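You operate a simulated robot arm through the tools that you are given. There is no shell and no other tool. Be economical: measure what you need, move in short steps, check, and stop when the job is done.

You run a simulated two-armed robot. Do the job below in one go: nothing can be reset, and whatever is moved stays where it is left.

## Task
On the near end of the carpeted bench, fold the large green cloth in half.

The check looks at the end state, three seconds after you hand in, the way a careful person would. Anything else that was tipped, shoved, dropped, spilled or broken makes it a failure. Flat cloth is picked up by pressing the open fingertips on it (5 to 10 N) and closing them slowly along it; thin cloth reads only 2 to 8 mm in the jaws.

## Robot
Two 7-joint arms with two-finger parallel grippers on one trunk, on a base that drives. Base frame: it is fixed to the floor where the robot stands at the start and does not move with it; the origin is under the middle of the robot, x ahead of it, y to its left, z up; the surface under the hand at the start is at about z = 0.83. Lengths are in m, angles in rad, forces in N, time in s.
The left shoulder is at the start at [0.07, 0.177, 1.095], the right one opposite. With the tool pointing down near the work surface each hand reaches from about 0.3 to 0.74 m from the robot's upright axis, wherever it stands, measured 20 degrees to its own side. Places, roughly: near end of the carpeted bench [0.8, 0.2, 0.8]. Payload 3.43 kg a hand.
The TCP of each hand is the grasp point between the finger pads, 0.03 m short of the fingertips. In the tool frame z runs along the fingers and y along their closing line. The gripper opens to 0.094 m. The fingers are 0.028 m wide and 0.01 m thick; the gripper's body (0.05 by 0.096 m) begins 0.055 m behind the TCP.
Orientation is told as [roll, pitch, yaw] about the base's x, y, z axes, in that order, counted from this pose: with the fingers straight down and closing along the base's y, the tool's x points along the base's -x, its y along +y and its z along -z.

## Interface
- The arms move only by the tool play_rows. It takes "left_steps", "right_steps" or both (then of equal length, played together; a hand with none holds still); each is a list of rows, each a list of 3 entries, a list of its own where there are three numbers: the gripper command, from -1 (fully open) to 1 (shut), values between in proportion, then the shift along the base's x, y, z in m, then the turn, a rotation vector about the base's x, y, z in rad. In form: [[grip, [dx, dy, dz], [ax, ay, az]], ...]. A call has 1 to 12 rows; each row shifts and turns the commanded pose from where the row before left it. Each row takes 0.2 s and may step no farther than 0.05 m and 0.15 rad from the row before; otherwise, or with a gripper value out of range, the whole call is refused. Where a pose cannot be reached the arm comes as near as it can. A force on the tool above 40 N (or 10 N above the force at the start of the call, whichever is more), or a blocked arm, ends the call early, and 0.2 s more pass. The fingers move at their own pace (about 0.153 m/s each) and stop on an object; they squeeze with about 20 N. The grip force told is the motor's: it shows also when the fingers shut on nothing. Time passes only in rows, and 0.2 s behind the last, so rows that do not move let the fingers close. The reply holds the time, the measured pose of the TCP, the force on the tool along the base axes, the opening and the grip force, in the units named above and with some noise, with the torque about the TCP (base axes, N m) and any sound that the robot's microphone picked up, and new pictures: "pictures" is both (left out), scene, wrist or none (wrist: the cameras of the hands that moved).
- Cameras (640 x 400 px; columns grow to the right, rows downward): "scene" is now at [0.1229, 0.0219, 1.3937]; the picture's right is [0.29, -0.96, 0.00], its down [-0.72, -0.22, -0.65] and it looks along [0.63, 0.19, -0.76] (base axes); focal length 251 px, centre (320, 200). "left" rides on the left gripper at [0.076, -0.014, -0.103] in its tool frame; the picture's right is [0.18, 0.98, 0.00], its down [-0.75, 0.14, -0.64] and it looks along [-0.63, 0.12, 0.77] (tool axes); focal length 243 px, centre (320, 200). "right" rides on the right gripper at [0.076, 0.014, -0.103] in its tool frame; the picture's right is [-0.18, 0.98, 0.00], its down [-0.75, -0.14, -0.64] and it looks along [-0.63, -0.12, 0.77] (tool axes); focal length 243 px, centre (320, 200).
- slide_trunk(by): slides the trunk up (or, below 0, down) by that many m; the arms and the scene camera ride with it, the base frame stays. It gives what a move gives, with no picture.
- base_move(legs): drives the robot by 1 to 6 legs, each [ahead, turn to the left] in m and rad, along the robot's own axes; the way and the turn of a leg run together, so that a leg with both is an arc; at most 1.5 m and 3.142 rad a leg. The arms and the cameras ride along, it lands a little off, and it stops where it bumps. It gives what a move gives, and a new picture of the scene camera.
- turn_head(pan, tilt): turns the head with the scene camera to pan (to the left, within 1.501 rad either way) and tilt (down, from -0.506 to 1.204), counted from straight ahead of the robot. It gives what a move gives, and a new picture of the scene camera.
- probe_pixels(camera, pixels): there is no depth. For up to 12 entries [column, row, z] of the newest picture of that camera ("zoom" is the newest enlarged one), the place [x, y] in the base frame at which the ray of that pixel passes the height z, good to about 0.003 m. It takes no simulated time.
- close_up(camera, box): a new picture of the part [left, top, right, bottom] of that camera's present view, enlarged. It takes no simulated time.
- finish_job(): hands the job in; it is judged then, once.

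Keep the steps short. Do not move on a guess: measure, check each grasp and each placing, and mend mistakes. In all there are 80 turns and 260 pictures (those below and enlarged ones count). Leave the grippers open and the arms clear of the work at the hand-in unless told otherwise, and finish with a single line.

The tools are called as a command line: name --argument value ..., lists and objects as JSON in quotes. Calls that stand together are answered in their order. play_rows: Moves the arms, as the interface text tells. Its arguments: {"type":"object","properties":{"left_steps":{"type":"array"},"right_steps":{"type":"array"},"pictures":{"type":"string","enum":["both","scene","wrist","none"]}},"required":[]} The other tools are called the same way: slide_trunk (by) slides the trunk up or down; base_move (legs) drives the base; turn_head (pan, tilt) turns the head that bears the scene camera; probe_pixels (camera, pixels) gives the place at which the rays of pixels pass given heights; close_up (camera, box) takes an enlarged picture of a part of a camera's view; finish_job () hands the job in.

At the start:

```text
time: 0.0
left_tool_pos: [0.5282, 0.2841, 1.0724]
left_ee_rot: [0.001, 0.001, -0.001]
left_ft_force: [0.3, -0.6, 0.6]
left_ft_torque: [-0.04, 0.02, -0.01]
left_finger_gap: 0.0939
left_gripper_force: 0.1
right_tool_pos: [0.5411, -0.1919, 1.0738]
right_ee_rot: [0.0, -0.002, -0.001]
right_ft_force: [-0.5, -0.2, 0.6]
right_ft_torque: [-0.01, -0.02, 0.01]
right_finger_gap: 0.0941
right_gripper_force: 0.0
trunk travel left (down, up): [-0.675, 0.165]
robot x, y, heading: [0.002, 0.0033, -0.001]
head pan, tilt: [0.298, 0.857]
```

scene: 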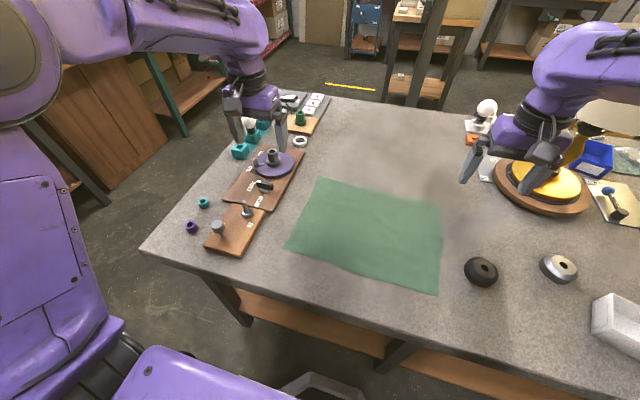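
right: 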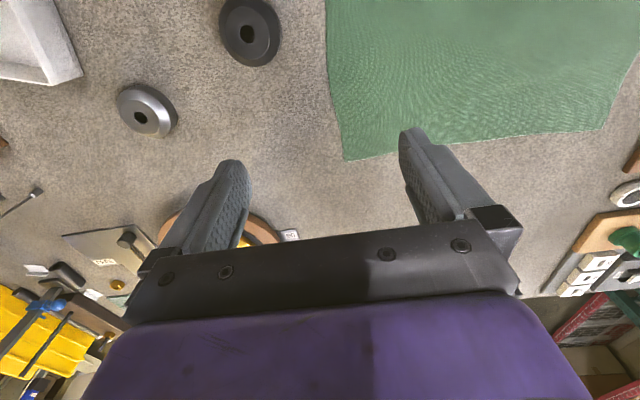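
left: 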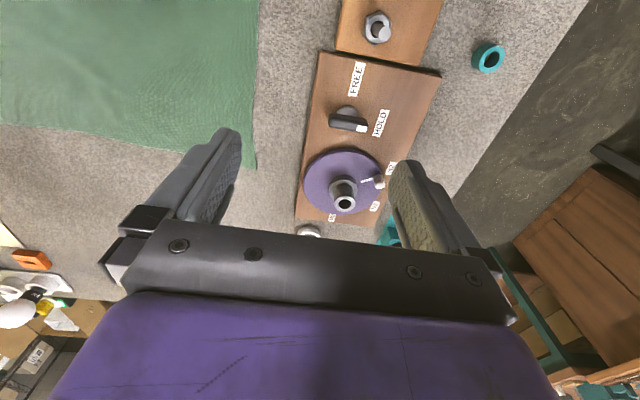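

The green cloth shows in the scene with corners near (316,178), (443,208), (438,294) and (287,249). I'll measure these at table height.

probe_pixels --camera "scene" --pixels '[[316, 178, 0.83], [443, 208, 0.83], [438, 294, 0.83], [287, 249, 0.83], [482, 271, 0.83], [270, 160, 0.83], [236, 230, 0.83]]'

close_up --camera "scene" --box '[260, 160, 480, 310]'

```text
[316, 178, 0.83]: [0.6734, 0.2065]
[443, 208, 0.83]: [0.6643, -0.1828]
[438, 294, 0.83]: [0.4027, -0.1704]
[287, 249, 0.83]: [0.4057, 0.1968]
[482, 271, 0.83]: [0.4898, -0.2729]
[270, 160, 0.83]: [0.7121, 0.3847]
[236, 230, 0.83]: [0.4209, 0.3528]
```

```text
2.67 times, centred on (370, 235) of scene
```

zoom: 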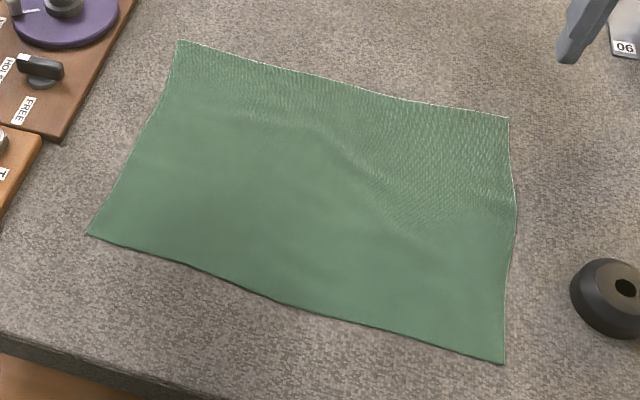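

The cloth spans about x 0.40–0.67 and y -0.18–0.20. I'll grip both far corners and fold them over to the near edge. First I bring both hands above the far corners at TCP z of about 0.92, with fingers about 0.03 apart.

play_rows --left_steps '[[0.0, [0.0248, -0.0218, -0.0305], [0, 0, 0]], [0.3, [0.0248, -0.0218, -0.0305], [0, 0, 0]], [0.3, [0.0248, -0.0218, -0.0305], [0, 0, 0]], [0.3, [0.0248, -0.0218, -0.0305], [0, 0, 0]], [0.3, [0.0248, -0.0218, -0.0305], [0, 0, 0]], [0.3, [0, 0, 0], [0, 0, 0]]]' --right_steps '[[0.0, [0.0208, 0.0074, -0.0308], [0, 0, 0]], [0.3, [0.0208, 0.0074, -0.0308], [0, 0, 0]], [0.3, [0.0208, 0.0074, -0.0308], [0, 0, 0]], [0.3, [0.0208, 0.0074, -0.0308], [0, 0, 0]], [0.3, [0.0208, 0.0074, -0.0308], [0, 0, 0]], [0.3, [0, 0, 0], [0, 0, 0]]]'

```text
time: 1.4
left_tool_pos: [0.6525, 0.1744, 0.9211]
left_ee_rot: [0.0, -0.002, 0.0]
left_ft_force: [-0.4, 0.2, 0.5]
left_ft_torque: [-0.01, -0.01, -0.02]
left_finger_gap: 0.0328
left_gripper_force: 0.1
right_tool_pos: [0.6447, -0.1537, 0.9216]
right_ee_rot: [0.001, -0.004, 0.001]
right_ft_force: [-0.2, 0.6, 0.2]
right_ft_torque: [0.01, -0.04, 0.02]
right_finger_gap: 0.0327
right_gripper_force: 0.0
trunk travel left (down, up): [-0.675, 0.165]
robot x, y, heading: [0.001, -0.0017, -0.006]
head pan, tilt: [0.298, 0.857]
```

scene: 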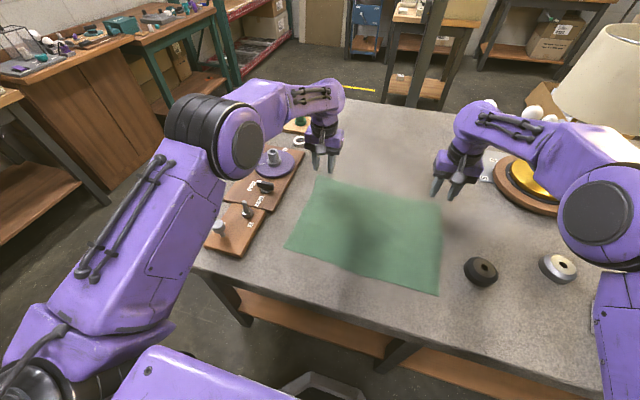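
right: 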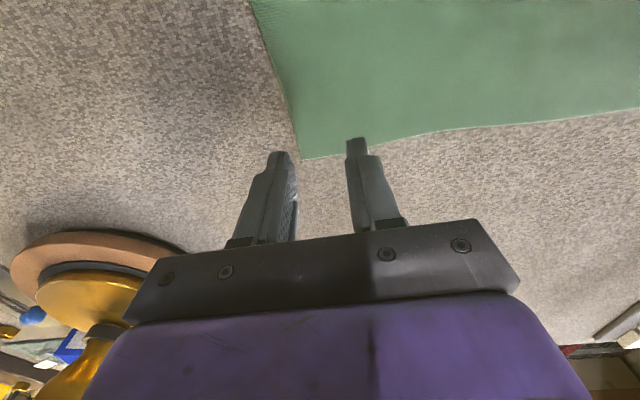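
left: 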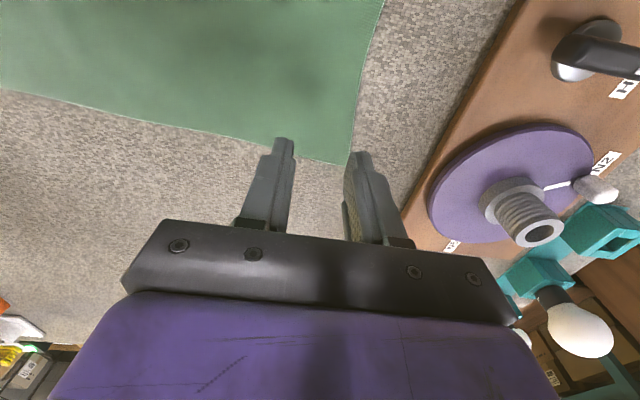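

The wrist views show the corners at right (303,159) and left (347,166). I'll measure those, plus the board edge near the left hand.

probe_pixels --camera "right" --pixels '[[303, 159, 0.83], [303, 159, 0.81], [470, 129, 0.83], [262, 20, 0.83]]'

probe_pixels --camera "left" --pixels '[[347, 166, 0.83], [347, 166, 0.81], [180, 124, 0.83], [383, 5, 0.83], [408, 205, 0.84], [430, 190, 0.86]]'

```text
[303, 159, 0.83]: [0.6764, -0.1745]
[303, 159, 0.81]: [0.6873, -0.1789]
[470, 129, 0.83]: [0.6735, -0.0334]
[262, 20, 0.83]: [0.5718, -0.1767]
```

```text
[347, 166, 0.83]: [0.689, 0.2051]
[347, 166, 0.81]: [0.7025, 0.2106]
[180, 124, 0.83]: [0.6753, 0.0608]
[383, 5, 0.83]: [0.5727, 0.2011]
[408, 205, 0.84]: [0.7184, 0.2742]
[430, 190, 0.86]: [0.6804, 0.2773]
```

The corners are really at about (0.687, 0.205) and (0.676, -0.175). I'll shift both hands about 14 mm forward and lower them to just above the cloth. I'll also probe all four corners in the zoom picture.

probe_pixels --camera "zoom" --pixels '[[180, 41, 0.83], [508, 117, 0.83], [504, 363, 0.83], [87, 235, 0.83]]'

play_rows --left_steps '[[0.36, [0.008, 0, -0.02], [0, 0, 0]], [0.36, [0.0065, 0, -0.02], [0, 0, 0]], [0.36, [0, 0, -0.007], [0, 0, 0]], [0.36, [0, 0, 0], [0, 0, 0]]]' --right_steps '[[0.36, [0.008, 0.002, -0.02], [0, 0, 0]], [0.36, [0.006, 0.002, -0.02], [0, 0, 0]], [0.36, [0, 0, -0.007], [0, 0, 0]], [0.36, [0, 0, 0], [0, 0, 0]]]' --pictures "wrist"

```text
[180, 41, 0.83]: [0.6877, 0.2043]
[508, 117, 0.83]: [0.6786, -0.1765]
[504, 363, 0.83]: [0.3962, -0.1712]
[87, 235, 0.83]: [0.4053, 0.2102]
```

```text
time: 2.4
left_tool_pos: [0.6662, 0.1745, 0.8732]
left_ee_rot: [0.0, -0.001, 0.001]
left_ft_force: [-0.8, 1.4, -0.8]
left_ft_torque: [0.01, -0.05, 0.04]
left_finger_gap: 0.0299
left_gripper_force: 0.0
right_tool_pos: [0.6583, -0.1496, 0.871]
right_ee_rot: [0.0, -0.002, -0.002]
right_ft_force: [-0.1, -0.1, -0.2]
right_ft_torque: [-0.01, -0.04, -0.01]
right_finger_gap: 0.0302
right_gripper_force: 0.1
trunk travel left (down, up): [-0.675, 0.165]
robot x, y, heading: [-0.0001, 0.0005, 0.001]
head pan, tilt: [0.298, 0.857]
```

right: 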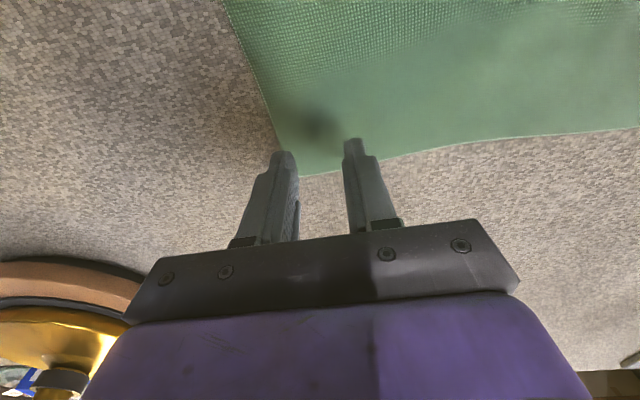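
left: 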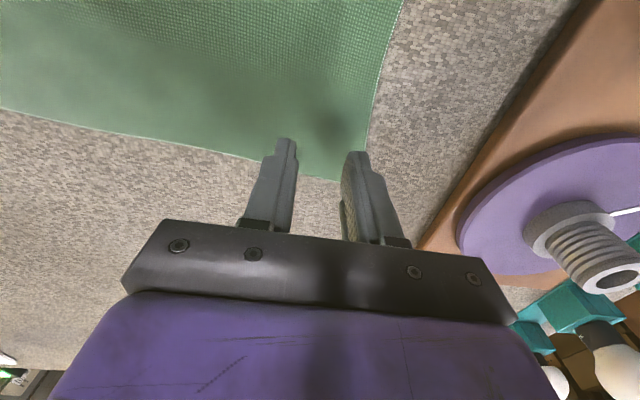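

The fingertips sit over the cloth near both corners and are still about 12 mm above it. I'll lower slowly to feel for contact.

play_rows --left_steps '[[0.36, [0, 0, -0.004], [0, 0, 0]], [0.36, [0, 0, -0.004], [0, 0, 0]], [0.36, [0, 0, -0.002], [0, 0, 0]], [0.36, [0, 0, 0], [0, 0, 0]]]' --right_steps '[[0.36, [0, 0, -0.004], [0, 0, 0]], [0.36, [0, 0, -0.003], [0, 0, 0]], [0.36, [0, 0, -0.002], [0, 0, 0]], [0.36, [0, 0, 0], [0, 0, 0]]]' --pictures "none"

```text
time: 3.4
left_tool_pos: [0.6662, 0.1745, 0.863]
left_ee_rot: [-0.001, -0.001, 0.0]
left_ft_force: [0.6, 0.1, 0.0]
left_ft_torque: [0.01, 0.0, 0.03]
left_finger_gap: 0.0301
left_gripper_force: 0.0
right_tool_pos: [0.6587, -0.1505, 0.8631]
right_ee_rot: [0.001, -0.001, 0.001]
right_ft_force: [-0.7, -0.3, 0.3]
right_ft_torque: [-0.02, 0.0, -0.01]
right_finger_gap: 0.03
right_gripper_force: 0.0
trunk travel left (down, up): [-0.675, 0.165]
robot x, y, heading: [-0.0013, -0.0008, -0.003]
head pan, tilt: [0.298, 0.857]
```

No contact yet at TCP z of 0.863. I'll go a few millimetres lower.

play_rows --left_steps '[[0.36, [0, 0, -0.0015], [0, 0, 0]], [0.36, [0, 0, -0.0015], [0, 0, 0]], [0.36, [0, 0, -0.001], [0, 0, 0]], [0.36, [0, 0, 0], [0, 0, 0]]]' --right_steps '[[0.36, [0, 0, -0.0015], [0, 0, 0]], [0.36, [0, 0, -0.0015], [0, 0, 0]], [0.36, [0, 0, -0.001], [0, 0, 0]], [0.36, [0, 0, 0], [0, 0, 0]]]' --pictures "none"

```text
time: 4.4
left_tool_pos: [0.6661, 0.175, 0.8619]
left_ee_rot: [0.0, -0.003, -0.001]
left_ft_force: [3.0, -0.4, 7.8]
left_ft_torque: [0.02, -0.06, -0.08]
left_finger_gap: 0.0302
left_gripper_force: 0.1
right_tool_pos: [0.6581, -0.1505, 0.8608]
right_ee_rot: [-0.001, -0.007, 0.002]
right_ft_force: [1.9, 0.2, 9.3]
right_ft_torque: [-0.07, -0.06, 0.01]
right_finger_gap: 0.0301
right_gripper_force: 0.1
trunk travel left (down, up): [-0.675, 0.165]
robot x, y, heading: [-0.002, 0.0017, 0.003]
head pan, tilt: [0.298, 0.857]
```

Both hands now press at about 8–9 N. I'll close slowly along the cloth.

play_rows --left_steps '[[0.42, [0, 0, 0], [0, 0, 0]], [0.48, [0, 0, 0], [0, 0, 0]], [0.54, [0, 0, 0], [0, 0, 0]], [0.6, [0, 0, 0], [0, 0, 0]], [0.66, [0, 0, 0], [0, 0, 0]], [0.72, [0, 0, 0], [0, 0, 0]], [0.78, [0, 0, 0], [0, 0, 0]], [0.84, [0, 0, 0], [0, 0, 0]], [0.9, [0, 0, 0], [0, 0, 0]], [0.96, [0, 0, 0], [0, 0, 0]], [1, [0, 0, 0], [0, 0, 0]], [1, [0, 0, 0], [0, 0, 0]]]' --right_steps '[[0.42, [0, 0, 0], [0, 0, 0]], [0.48, [0, 0, 0], [0, 0, 0]], [0.54, [0, 0, 0], [0, 0, 0]], [0.6, [0, 0, 0], [0, 0, 0]], [0.66, [0, 0, 0], [0, 0, 0]], [0.72, [0, 0, 0], [0, 0, 0]], [0.78, [0, 0, 0], [0, 0, 0]], [0.84, [0, 0, 0], [0, 0, 0]], [0.9, [0, 0, 0], [0, 0, 0]], [0.96, [0, 0, 0], [0, 0, 0]], [1, [0, 0, 0], [0, 0, 0]], [1, [0, 0, 0], [0, 0, 0]]]'

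```text
time: 7.0
left_tool_pos: [0.665, 0.1744, 0.8616]
left_ee_rot: [-0.001, -0.003, -0.001]
left_ft_force: [-0.5, -11.3, 8.2]
left_ft_torque: [-0.33, 0.02, 0.08]
left_finger_gap: 0.0024
left_gripper_force: 19.8
right_tool_pos: [0.6563, -0.1495, 0.8619]
right_ee_rot: [-0.001, -0.004, -0.001]
right_ft_force: [-0.6, 12.2, 11.4]
right_ft_torque: [0.31, 0.01, -0.04]
right_finger_gap: 0.0021
right_gripper_force: 19.3
trunk travel left (down, up): [-0.675, 0.165]
robot x, y, heading: [0.0005, -0.0029, -0.004]
head pan, tilt: [0.298, 0.857]
```

scene: 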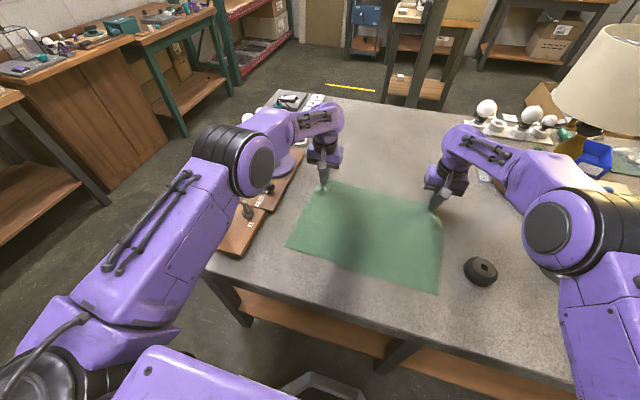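
right: 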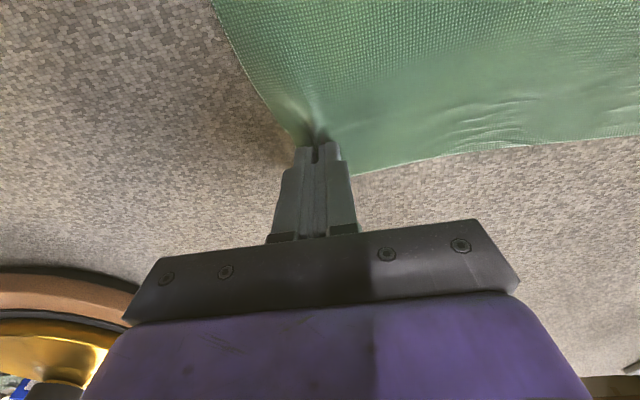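
left: 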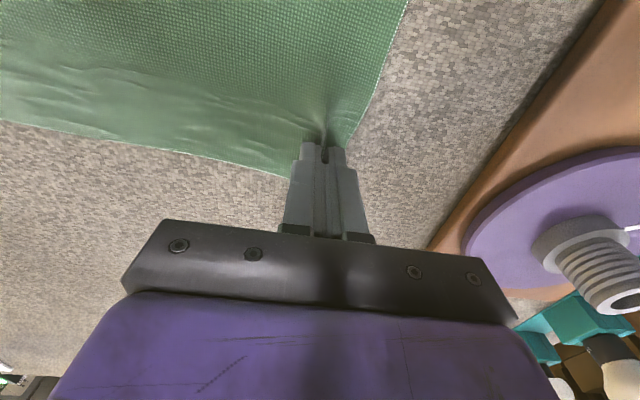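

Both jaws read 2 mm with cloth bunched between the pads. I'll lift 40 mm, moving slightly inward, to test the grip.

play_rows --left_steps '[[1, [-0.002, 0, 0.01], [0, 0, 0]], [1, [-0.003, 0, 0.015], [0, 0, 0]], [1, [-0.005, 0, 0.015], [0, 0, 0]]]' --right_steps '[[1, [-0.002, 0, 0.01], [0, 0, 0]], [1, [-0.003, 0, 0.015], [0, 0, 0]], [1, [-0.005, 0, 0.015], [0, 0, 0]]]'

```text
time: 7.8
left_tool_pos: [0.6568, 0.1744, 0.9004]
left_ee_rot: [-0.001, 0.001, 0.001]
left_ft_force: [-0.4, -12.3, -0.6]
left_ft_torque: [-0.41, 0.01, 0.09]
left_finger_gap: 0.0025
left_gripper_force: 20.2
right_tool_pos: [0.6489, -0.1508, 0.8998]
right_ee_rot: [0.0, -0.003, 0.0]
right_ft_force: [0.2, 11.5, 0.2]
right_ft_torque: [0.35, -0.01, -0.05]
right_finger_gap: 0.0022
right_gripper_force: 20.2
trunk travel left (down, up): [-0.675, 0.165]
robot x, y, heading: [0.0025, -0.0021, 0.003]
head pan, tilt: [0.298, 0.857]
```

scene: 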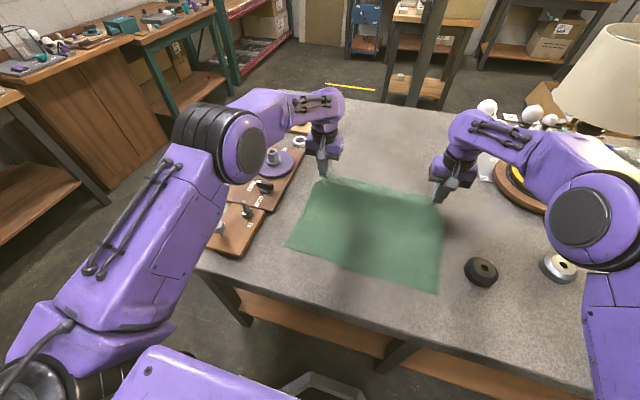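
right: 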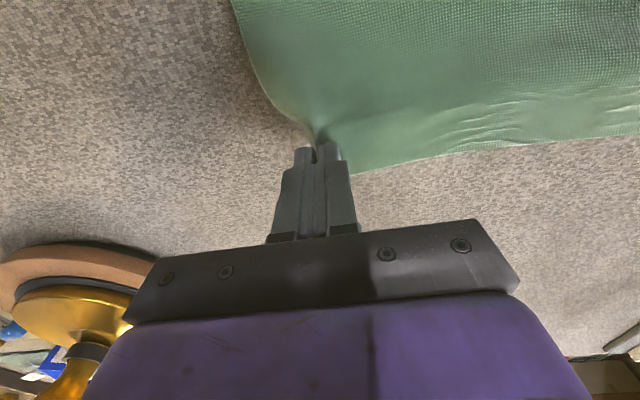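
left: 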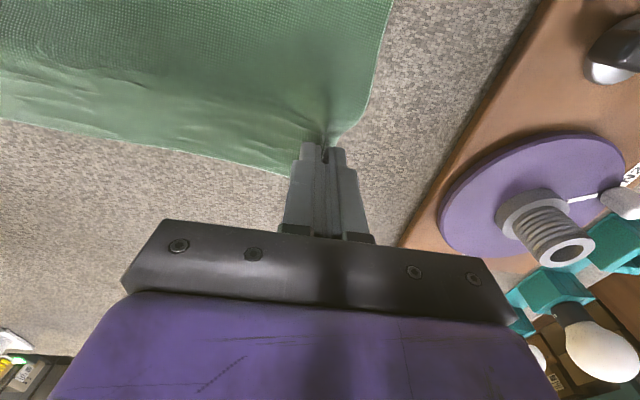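

Both grips hold. The edge is taut, with about 12 N across y, so I'll ease the hands inward 3 mm each. Then I'll carry the edge up along the first half of the arc.

play_rows --left_steps '[[1, [-0.0088, -0.001, 0.019], [0, 0, 0]], [1, [-0.012, -0.001, 0.0171], [0, 0, 0]], [1, [-0.0148, -0.001, 0.0148], [0, 0, 0]], [1, [-0.0171, 0, 0.012], [0, 0, 0]], [1, [-0.019, 0.001, 0.0088], [0, 0, 0]], [1, [-0.0202, 0.001, 0.0054], [0, 0, 0]], [1, [-0.0208, 0.001, 0.0018], [0, 0, 0]]]' --right_steps '[[1, [-0.0088, 0.001, 0.019], [0, 0, 0]], [1, [-0.012, 0.001, 0.0171], [0, 0, 0]], [1, [-0.0148, 0.001, 0.0148], [0, 0, 0]], [1, [-0.0171, 0, 0.012], [0, 0, 0]], [1, [-0.019, 0.001, 0.0088], [0, 0, 0]], [1, [-0.0202, 0.001, 0.0054], [0, 0, 0]], [1, [-0.0208, 0.001, 0.0018], [0, 0, 0]]]'

```text
time: 9.4
left_tool_pos: [0.5428, 0.1755, 0.9807]
left_ee_rot: [0.0, -0.001, 0.0]
left_ft_force: [0.6, -6.5, 0.0]
left_ft_torque: [-0.19, -0.05, 0.07]
left_finger_gap: 0.0022
left_gripper_force: 19.7
right_tool_pos: [0.5335, -0.145, 0.9808]
right_ee_rot: [0.0, -0.004, 0.0]
right_ft_force: [-0.4, 7.4, -0.1]
right_ft_torque: [0.17, -0.06, 0.0]
right_finger_gap: 0.0021
right_gripper_force: 20.0
trunk travel left (down, up): [-0.675, 0.165]
robot x, y, heading: [-0.0003, -0.0023, 0.001]
head pan, tilt: [0.298, 0.857]
```

scene: 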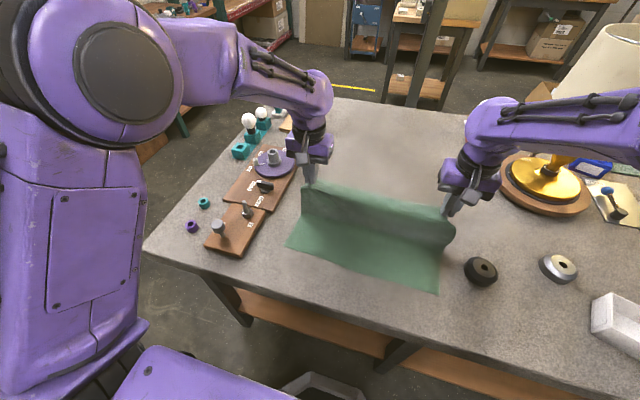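
right: 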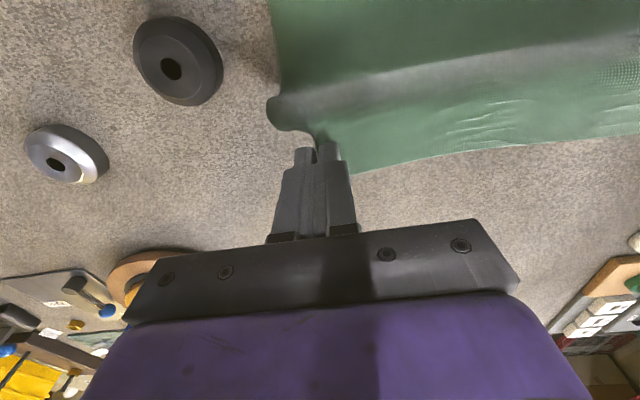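
left: 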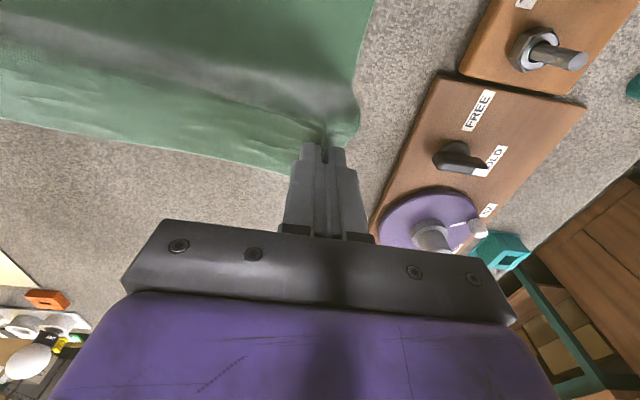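

The cloth stands up evenly and the near edge hasn't moved. Next is the second half of the arc.

play_rows --left_steps '[[1, [-0.0208, 0.0005, -0.0018], [0, 0, 0]], [1, [-0.0202, 0.0005, -0.0054], [0, 0, 0]], [1, [-0.019, 0.0005, -0.0088], [0, 0, 0]], [1, [-0.0171, 0.0005, -0.012], [0, 0, 0]], [1, [-0.0148, 0.0005, -0.0148], [0, 0, 0]], [1, [-0.012, 0.0005, -0.0171], [0, 0, 0]], [1, [-0.0088, 0.0005, -0.019], [0, 0, 0]], [1, [0, 0, 0], [0, 0, 0]]]' --right_steps '[[1, [-0.0208, 0, -0.0018], [0, 0, 0]], [1, [-0.0202, 0, -0.0054], [0, 0, 0]], [1, [-0.019, 0, -0.0088], [0, 0, 0]], [1, [-0.0171, 0, -0.012], [0, 0, 0]], [1, [-0.0148, 0, -0.0148], [0, 0, 0]], [1, [-0.012, 0, -0.0171], [0, 0, 0]], [1, [-0.0088, 0, -0.019], [0, 0, 0]], [1, [0, 0, 0], [0, 0, 0]]]'

```text
time: 11.2
left_tool_pos: [0.431, 0.1779, 0.9001]
left_ee_rot: [0.001, -0.002, 0.0]
left_ft_force: [0.3, -10.5, 0.3]
left_ft_torque: [-0.33, -0.02, 0.04]
left_finger_gap: 0.0022
left_gripper_force: 20.3
right_tool_pos: [0.4231, -0.1453, 0.9003]
right_ee_rot: [0.001, -0.002, -0.001]
right_ft_force: [-0.3, 10.0, 0.3]
right_ft_torque: [0.29, -0.01, -0.01]
right_finger_gap: 0.0019
right_gripper_force: 19.5
trunk travel left (down, up): [-0.675, 0.165]
robot x, y, heading: [0.001, 0.0021, 0.001]
head pan, tilt: [0.298, 0.857]
```

scene: 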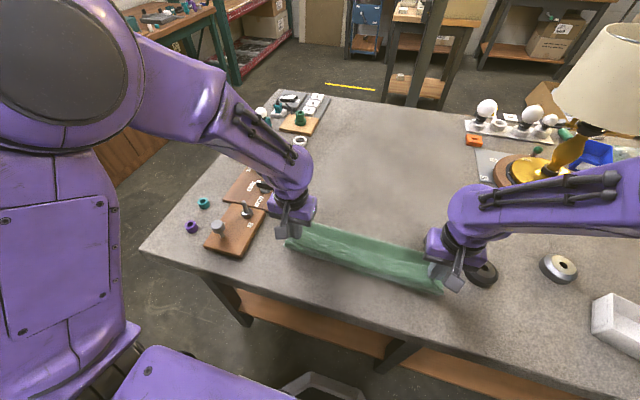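
right: 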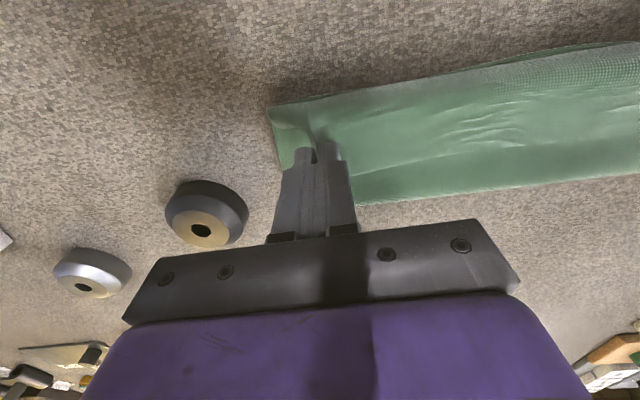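
left: 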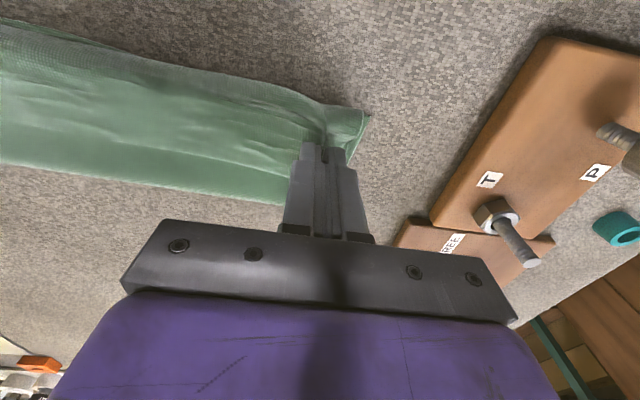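

The folded edge is above the near edge, with the fold hanging behind it. I'll lower to just above the bottom layer at the final position.

play_rows --left_steps '[[1, [-0.002, 0.001, -0.014], [0, 0, 0]], [1, [-0.002, 0.001, -0.012], [0, 0, 0]], [1, [0, 0, -0.007], [0, 0, 0]], [1, [0, 0, -0.002], [0, 0, 0]], [1, [0, 0, 0], [0, 0, 0]]]' --right_steps '[[1, [-0.003, 0, -0.014], [0, 0, 0]], [1, [-0.003, 0, -0.012], [0, 0, 0]], [1, [0, 0, -0.007], [0, 0, 0]], [1, [0, 0, -0.002], [0, 0, 0]], [1, [0, 0, 0], [0, 0, 0]]]'

```text
time: 12.4
left_tool_pos: [0.4275, 0.18, 0.8646]
left_ee_rot: [0.001, 0.0, 0.0]
left_ft_force: [-0.2, -13.4, -0.7]
left_ft_torque: [-0.43, 0.03, 0.11]
left_finger_gap: 0.0024
left_gripper_force: 20.2
right_tool_pos: [0.4179, -0.1437, 0.8651]
right_ee_rot: [-0.001, -0.003, -0.001]
right_ft_force: [-0.7, 13.5, 0.4]
right_ft_torque: [0.46, 0.0, -0.06]
right_finger_gap: 0.0025
right_gripper_force: 19.8
trunk travel left (down, up): [-0.675, 0.165]
robot x, y, heading: [-0.0004, 0.0004, 0.001]
head pan, tilt: [0.298, 0.857]
```

scene: 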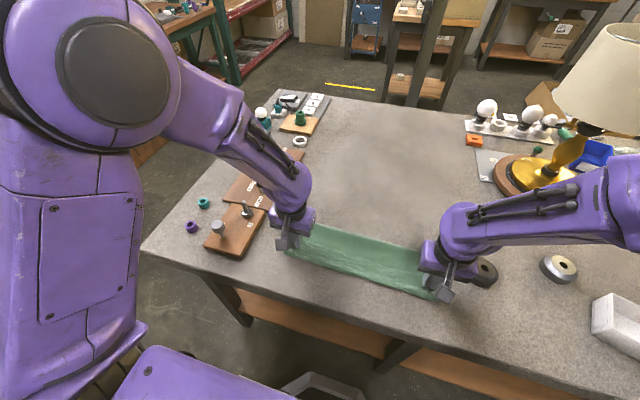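
right: 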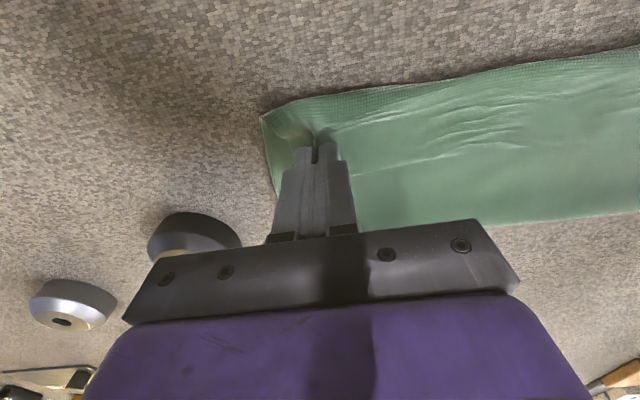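
left: 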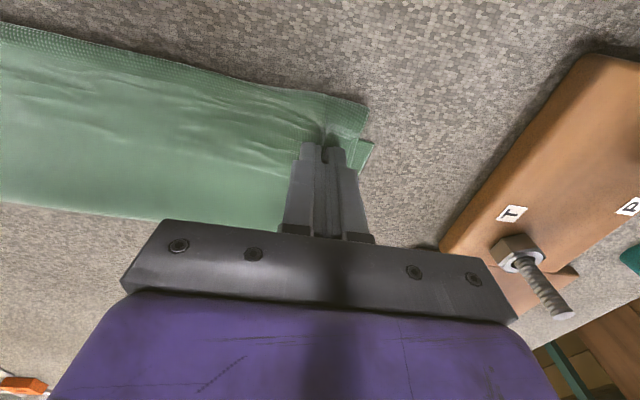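

The top edge lies on the near edge; in the left view the bottom corner peeks out at (372,145). I'll ease the tension a little, open slowly to about 0.03 m, then lift away.

play_rows --left_steps '[[0.9, [0, -0.001, -0.001], [0, 0, 0]], [0.8, [0, 0, 0], [0, 0, 0]], [0.65, [0, 0, 0], [0, 0, 0]], [0.5, [0, 0, 0], [0, 0, 0]], [0.4, [0, 0, 0], [0, 0, 0]], [0.4, [0, 0, 0], [0, 0, 0]], [0.4, [0, 0, 0.01], [0, 0, 0]], [0.4, [0, 0, 0.02], [0, 0, 0]], [0.4, [0, 0, 0.03], [0, 0, 0]], [0.4, [0, 0, 0.03], [0, 0, 0]]]' --right_steps '[[0.9, [0, 0.001, -0.001], [0, 0, 0]], [0.8, [0, 0, 0], [0, 0, 0]], [0.65, [0, 0, 0], [0, 0, 0]], [0.5, [0, 0, 0], [0, 0, 0]], [0.4, [0, 0, 0], [0, 0, 0]], [0.4, [0, 0, 0], [0, 0, 0]], [0.4, [0, 0, 0.01], [0, 0, 0]], [0.4, [0, 0, 0.02], [0, 0, 0]], [0.4, [0, 0, 0.03], [0, 0, 0]], [0.4, [0, 0, 0.03], [0, 0, 0]]]'

```text
time: 14.6
left_tool_pos: [0.4258, 0.1792, 0.9544]
left_ee_rot: [0.0, -0.002, -0.001]
left_ft_force: [0.9, -0.1, -0.3]
left_ft_torque: [0.04, -0.02, 0.02]
left_finger_gap: 0.0284
left_gripper_force: 0.1
right_tool_pos: [0.4154, -0.144, 0.9537]
right_ee_rot: [0.0, -0.003, 0.0]
right_ft_force: [0.0, -0.7, 0.5]
right_ft_torque: [0.0, 0.01, 0.02]
right_finger_gap: 0.028
right_gripper_force: 0.0
trunk travel left (down, up): [-0.675, 0.165]
robot x, y, heading: [0.0005, 0.0018, 0.0]
head pan, tilt: [0.298, 0.857]
```

scene: 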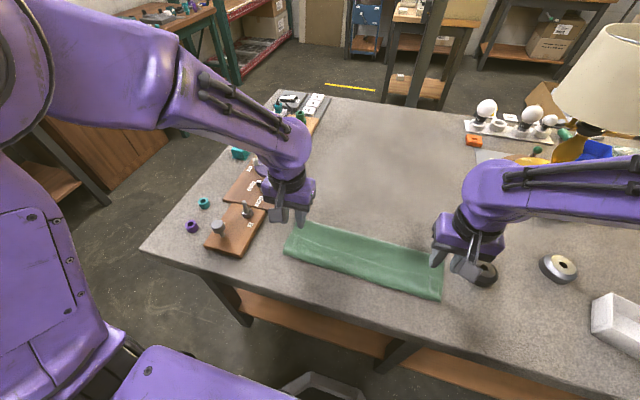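
right: 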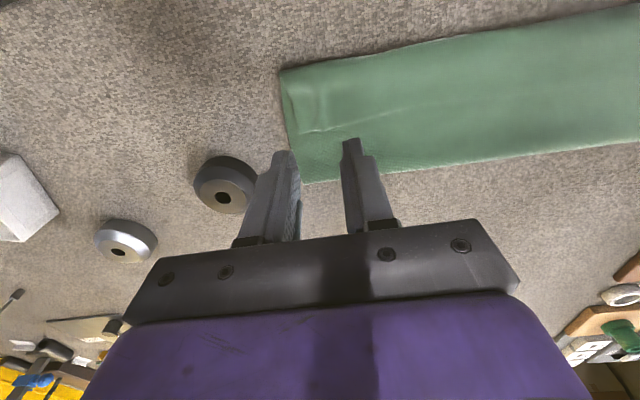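
left: 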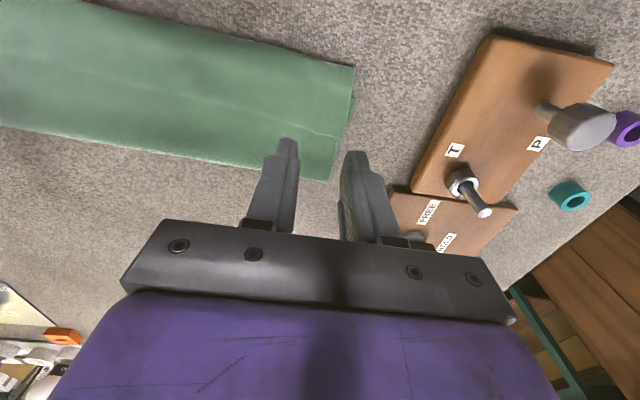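

The fold looks clean. I'll raise both arms clear, open the grippers and inspect it.

play_rows --left_steps '[[0.3, [0, 0.01, 0.04], [0, 0, 0]], [0.0, [0, 0.02, 0.04], [0, 0, 0]], [-0.5, [0.01, 0.025, 0.035], [0, 0, 0]], [-1, [0.02, 0.025, 0.02], [0, 0, 0]], [-1, [0.03, 0.02, 0], [0, 0, 0]], [-1, [0.03, 0, 0], [0, 0, 0]]]' --right_steps '[[0.3, [0, -0.01, 0.04], [0, 0, 0]], [0.0, [0, -0.02, 0.04], [0, 0, 0]], [-0.5, [0.01, -0.025, 0.035], [0, 0, 0]], [-1, [0.02, -0.02, 0.02], [0, 0, 0]], [-1, [0.03, 0, 0], [0, 0, 0]], [-1, [0.03, 0, 0], [0, 0, 0]]]' --pictures "none"

close_up --camera "scene" --box '[260, 190, 480, 330]'

```text
time: 16.0
left_tool_pos: [0.5213, 0.2804, 1.0884]
left_ee_rot: [0.001, 0.004, 0.0]
left_ft_force: [-0.2, 0.0, -0.1]
left_ft_torque: [-0.01, 0.05, -0.03]
left_finger_gap: 0.094
left_gripper_force: 0.0
right_tool_pos: [0.5109, -0.2201, 1.0884]
right_ee_rot: [-0.001, 0.002, -0.001]
right_ft_force: [0.5, 0.0, -0.1]
right_ft_torque: [0.0, 0.02, 0.0]
right_finger_gap: 0.0939
right_gripper_force: 0.0
trunk travel left (down, up): [-0.675, 0.165]
robot x, y, heading: [-0.0037, 0.0018, -0.0]
head pan, tilt: [0.298, 0.857]
```

```text
2.86 times, centred on (370, 260) of scene
```

zoom: 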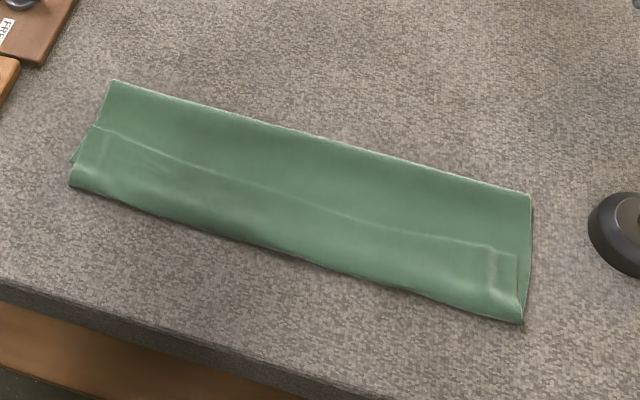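

A line runs across the cloth from zoom (95,127) to (520,252). I need to know whether it is a crease or an edge, so I'll measure it and look from the wrist cameras.

probe_pixels --camera "zoom" --pixels '[[113, 80, 0.832], [531, 194, 0.832], [523, 324, 0.832], [70, 184, 0.832], [95, 127, 0.832], [517, 252, 0.832], [300, 200, 0.832], [300, 262, 0.832], [320, 136, 0.832]]'

close_up --camera "left" --box '[0, 0, 320, 200]'

close_up --camera "right" --box '[300, 0, 640, 212]'

close_up --camera "scene" --box '[420, 240, 460, 305]'

close_up --camera "scene" --box '[270, 210, 340, 275]'

```text
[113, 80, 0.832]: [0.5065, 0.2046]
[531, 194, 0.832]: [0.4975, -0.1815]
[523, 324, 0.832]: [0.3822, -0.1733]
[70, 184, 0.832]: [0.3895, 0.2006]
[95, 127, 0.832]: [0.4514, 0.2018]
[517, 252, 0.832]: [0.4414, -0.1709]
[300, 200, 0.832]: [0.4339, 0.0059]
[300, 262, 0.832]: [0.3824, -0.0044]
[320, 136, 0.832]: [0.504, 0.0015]
```

```text
2.00 times, centred on (160, 100) of left
```

zoom: 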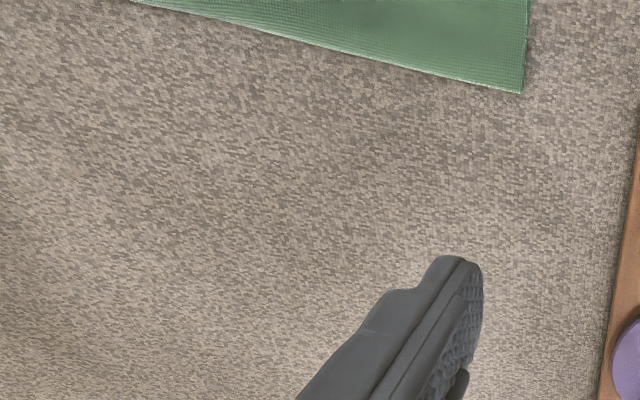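

```text
1.88 times, centred on (470, 106) of right
```

zoom: 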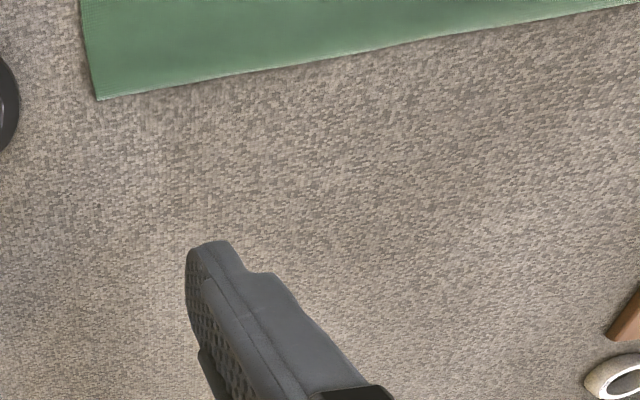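

```text
6.15 times, centred on (440, 272) of scene
```

zoom: 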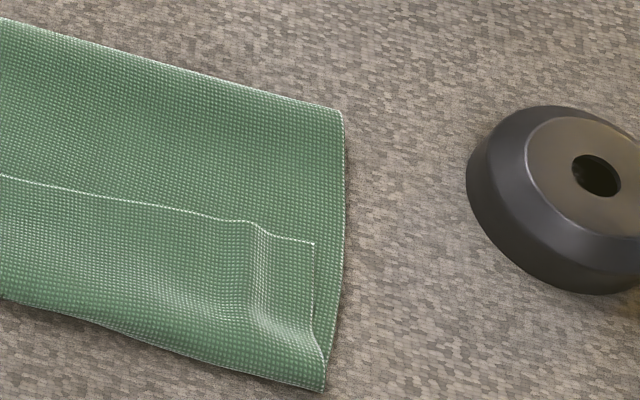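

```text
6.15 times, centred on (305, 242) of scene
```

zoom: 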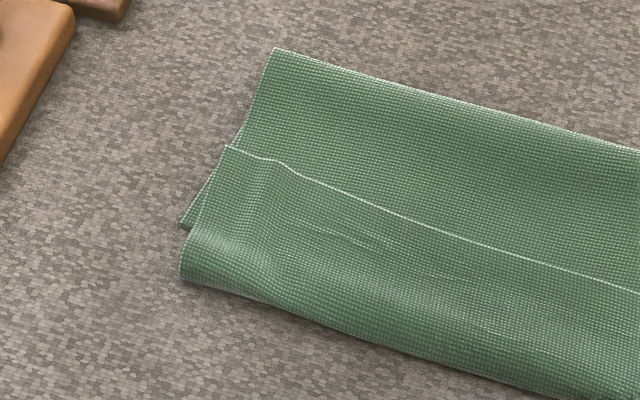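

The fold isn't right. The hands never turned, so the carried edge rolled into a 6 cm flap pointing away from me: the edge is at x≈0.447, a false fold at 0.385, and the true fold at 0.50. The near bottom edge is still in place at x≈0.40.

To mend it, I'll re-grip that top edge with the hands leaning outward, lift it upright again, and lay it down while turning the hands. That needs more room near the body, so I'll drive back 0.15 m.

base_move --legs '[[-0.15, 0]]'

```text
time: 17.4
left_tool_pos: [0.3682, 0.2798, 1.0878]
left_ee_rot: [0.001, 0.003, -0.001]
left_ft_force: [-0.2, -0.1, 0.4]
left_ft_torque: [-0.03, 0.0, -0.03]
left_finger_gap: 0.094
left_gripper_force: 0.1
right_tool_pos: [0.3586, -0.2191, 1.0887]
right_ee_rot: [0.0, 0.001, 0.001]
right_ft_force: [0.4, 0.5, 0.7]
right_ft_torque: [0.0, -0.01, -0.01]
right_finger_gap: 0.094
right_gripper_force: 0.0
trunk travel left (down, up): [-0.675, 0.165]
robot x, y, heading: [-0.1505, -0.0029, -0.001]
head pan, tilt: [0.298, 0.857]
```

scene: 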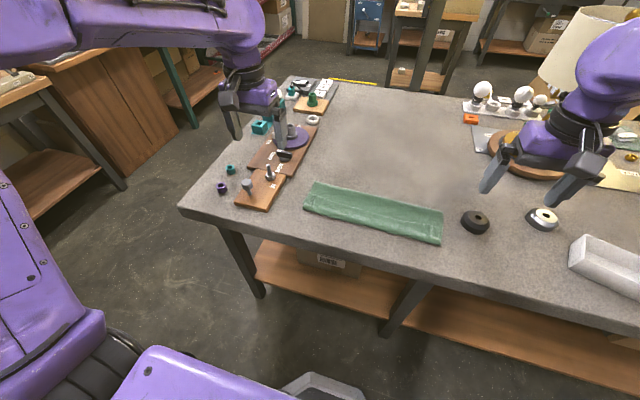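

Now a close look at the flap from here, so I can measure its edge accurately.

close_up --camera "scene" --box '[295, 175, 455, 275]'

```text
4.00 times, centred on (375, 225) of scene
```

zoom: 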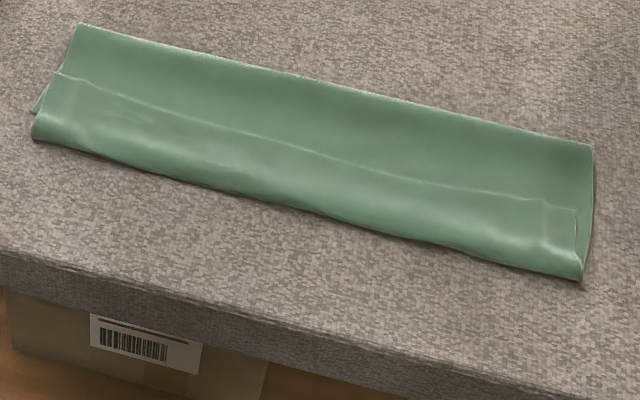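

probe_pixels --camera "zoom" --pixels '[[62, 75, 0.834], [82, 81, 0.834], [100, 87, 0.834], [577, 207, 0.834], [545, 202, 0.834], [528, 198, 0.834], [34, 113, 0.832], [582, 280, 0.834], [33, 140, 0.834], [300, 320, 0.832], [80, 25, 0.834], [592, 145, 0.834]]'

```text
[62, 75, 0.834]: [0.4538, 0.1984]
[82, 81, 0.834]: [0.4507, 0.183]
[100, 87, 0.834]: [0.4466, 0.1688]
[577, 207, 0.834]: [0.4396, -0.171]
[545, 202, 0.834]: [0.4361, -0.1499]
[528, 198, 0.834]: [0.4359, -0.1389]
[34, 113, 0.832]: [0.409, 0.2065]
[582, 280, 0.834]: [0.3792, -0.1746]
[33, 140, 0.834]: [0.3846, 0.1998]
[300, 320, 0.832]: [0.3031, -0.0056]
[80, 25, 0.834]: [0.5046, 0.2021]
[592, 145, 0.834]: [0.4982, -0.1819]
```

The flap edge is at x≈0.449 near the left end and 0.436 near the right. I'll bring both hands above it at z≈0.90, leaning outward 0.45 rad so only the fingertips' far corners press about 9 mm inside the edge.

play_rows --left_steps '[[-0.5, [0.0121, -0.0173, -0.0313], [0, 0.075, 0]], [0, [0.0121, -0.0173, -0.0313], [0, 0.075, 0]], [0.36, [0.0121, -0.0173, -0.0313], [0, 0.075, 0]], [0.36, [0.0121, -0.0173, -0.0313], [0, 0.075, 0]], [0.36, [0.0121, -0.0173, -0.0313], [0, 0.075, 0]], [0.36, [0.0121, -0.0173, -0.0313], [0, 0.075, 0]], [0.36, [0, 0, 0], [0, 0, 0]]]' --right_steps '[[-0.5, [0.0116, 0.0123, -0.0314], [0, 0.075, 0]], [0, [0.0117, 0.0123, -0.0314], [0, 0.075, 0]], [0.36, [0.0116, 0.0124, -0.0314], [0, 0.075, 0]], [0.36, [0.0117, 0.0123, -0.0314], [0, 0.075, 0]], [0.36, [0.0116, 0.0123, -0.0314], [0, 0.075, 0]], [0.36, [0.0117, 0.0124, -0.0314], [0, 0.075, 0]], [0.36, [0, 0, 0], [0, 0, 0]]]'

```text
time: 19.0
left_tool_pos: [0.4391, 0.1756, 0.9008]
left_ee_rot: [0.0, 0.45, 0.0]
left_ft_force: [-0.1, -0.3, 0.5]
left_ft_torque: [0.01, -0.04, 0.01]
left_finger_gap: 0.03
left_gripper_force: 0.1
right_tool_pos: [0.4255, -0.1444, 0.9014]
right_ee_rot: [0.001, 0.45, -0.001]
right_ft_force: [0.2, -0.2, 0.2]
right_ft_torque: [0.0, 0.0, -0.01]
right_finger_gap: 0.0301
right_gripper_force: 0.1
trunk travel left (down, up): [-0.675, 0.165]
robot x, y, heading: [-0.1529, -0.001, 0.001]
head pan, tilt: [0.298, 0.857]
```

scene: 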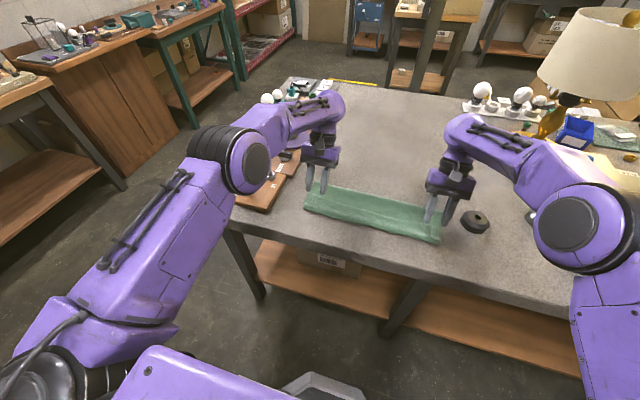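
right: 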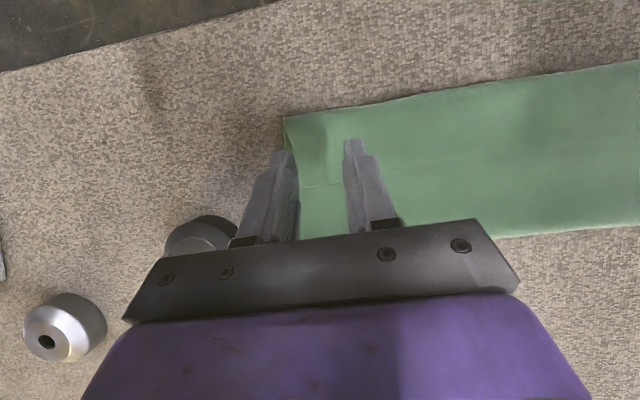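
left: 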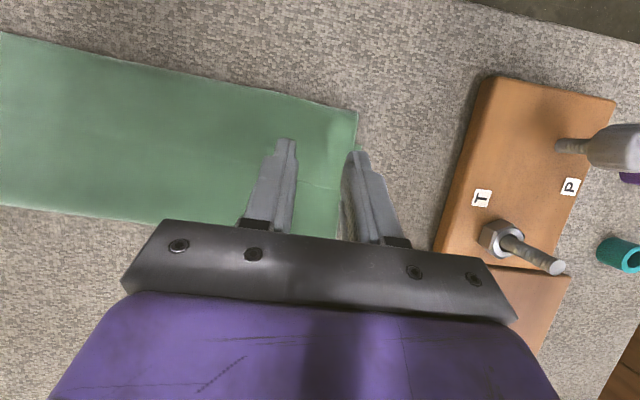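

Between the fingers the flap edge shows at left (318,186) and right (325,184). I'll check those positions.

probe_pixels --camera "left" --pixels '[[318, 185, 0.834], [357, 112, 0.834]]'

probe_pixels --camera "right" --pixels '[[325, 185, 0.834], [284, 120, 0.834]]'

close_up --camera "left" --box '[240, 100, 400, 250]'

close_up --camera "right" --box '[240, 100, 400, 250]'

```text
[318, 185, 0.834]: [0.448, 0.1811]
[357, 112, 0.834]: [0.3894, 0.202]
```

```text
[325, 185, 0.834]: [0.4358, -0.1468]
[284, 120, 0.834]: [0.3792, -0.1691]
```

```text
2.67 times, centred on (320, 175) of left
```

zoom: 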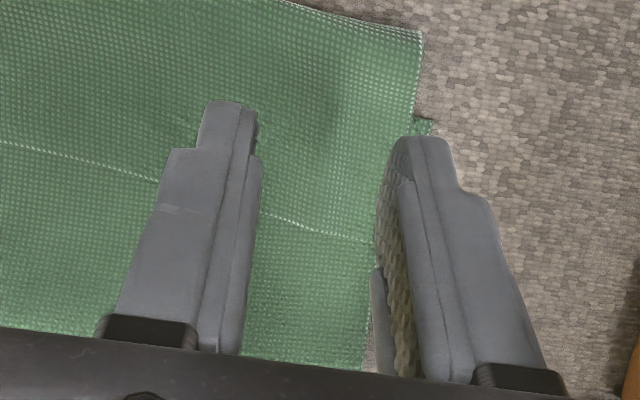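

```text
2.67 times, centred on (320, 175) of right
```

zoom: 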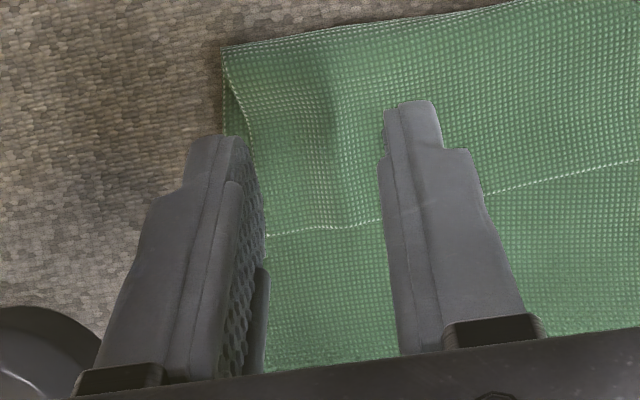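

Edge positions are confirmed. The outer fingers are close to the flap's side edges, so I'll shift each hand 5 mm inward and lower to near contact.

play_rows --left_steps '[[0.36, [0.0005, -0.005, -0.015], [0, 0, 0]], [0.36, [0, 0, -0.012], [0, 0, 0]], [0.36, [0, 0, -0.003], [0, 0, 0]], [0.36, [0, 0, -0.0015], [0, 0, 0]], [0.36, [0, 0, 0], [0, 0, 0]]]' --right_steps '[[0.36, [0.001, 0.005, -0.015], [0, 0, 0]], [0.36, [0, 0, -0.012], [0, 0, 0]], [0.36, [0, 0, -0.003], [0, 0, 0]], [0.36, [0, 0, -0.0015], [0, 0, 0]], [0.36, [0, 0, 0], [0, 0, 0]]]' --pictures "none"

```text
time: 20.2
left_tool_pos: [0.441, 0.1706, 0.8689]
left_ee_rot: [0.001, 0.452, -0.001]
left_ft_force: [-0.6, 0.8, -1.2]
left_ft_torque: [0.01, 0.01, -0.04]
left_finger_gap: 0.0301
left_gripper_force: 0.1
right_tool_pos: [0.4271, -0.1408, 0.8681]
right_ee_rot: [-0.001, 0.45, 0.001]
right_ft_force: [-0.7, -0.8, -0.7]
right_ft_torque: [0.02, -0.01, 0.02]
right_finger_gap: 0.0302
right_gripper_force: 0.2
trunk travel left (down, up): [-0.675, 0.165]
robot x, y, heading: [-0.1502, -0.0018, -0.003]
head pan, tilt: [0.298, 0.857]
```

Not touching yet. I'll lower in 1 mm rows.

play_rows --left_steps '[[0.36, [0, 0, -0.001], [0, 0, 0]], [0.36, [0, 0, -0.001], [0, 0, 0]], [0.36, [0, 0, -0.001], [0, 0, 0]], [0.36, [0, 0, 0], [0, 0, 0]]]' --right_steps '[[0.36, [0, 0, -0.001], [0, 0, 0]], [0.36, [0, 0, -0.001], [0, 0, 0]], [0.36, [0, 0, -0.001], [0, 0, 0]], [0.36, [0, 0, 0], [0, 0, 0]]]' --pictures "none"

```text
time: 21.2
left_tool_pos: [0.4408, 0.1708, 0.8665]
left_ee_rot: [0.0, 0.452, 0.001]
left_ft_force: [0.2, 0.5, 0.4]
left_ft_torque: [0.01, -0.02, 0.01]
left_finger_gap: 0.0304
left_gripper_force: 0.0
right_tool_pos: [0.4271, -0.1404, 0.8666]
right_ee_rot: [0.0, 0.449, -0.001]
right_ft_force: [-0.6, -1.0, 1.4]
right_ft_torque: [-0.03, -0.04, -0.01]
right_finger_gap: 0.0304
right_gripper_force: 0.4
trunk travel left (down, up): [-0.675, 0.165]
robot x, y, heading: [-0.1519, 0.0023, -0.006]
head pan, tilt: [0.298, 0.857]
```

play_rows --left_steps '[[0.36, [0, 0, -0.001], [0, 0, 0]], [0.36, [0, 0, -0.0005], [0, 0, 0]], [0.36, [0, 0, 0], [0, 0, 0]]]' --right_steps '[[0.36, [0, 0, -0.001], [0, 0, 0]], [0.36, [0, 0, -0.0005], [0, 0, 0]], [0.36, [0, 0, 0], [0, 0, 0]]]' --pictures "none"

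```text
time: 22.0
left_tool_pos: [0.439, 0.1721, 0.8655]
left_ee_rot: [0.001, 0.449, 0.0]
left_ft_force: [2.1, 0.1, 3.1]
left_ft_torque: [0.08, -0.05, 0.0]
left_finger_gap: 0.0302
left_gripper_force: 0.0
right_tool_pos: [0.4282, -0.1396, 0.8663]
right_ee_rot: [0.0, 0.446, 0.001]
right_ft_force: [1.8, -1.0, 9.1]
right_ft_torque: [-0.11, -0.07, 0.04]
right_finger_gap: 0.0304
right_gripper_force: 0.3
trunk travel left (down, up): [-0.675, 0.165]
robot x, y, heading: [-0.1504, -0.002, -0.001]
head pan, tilt: [0.298, 0.857]
```

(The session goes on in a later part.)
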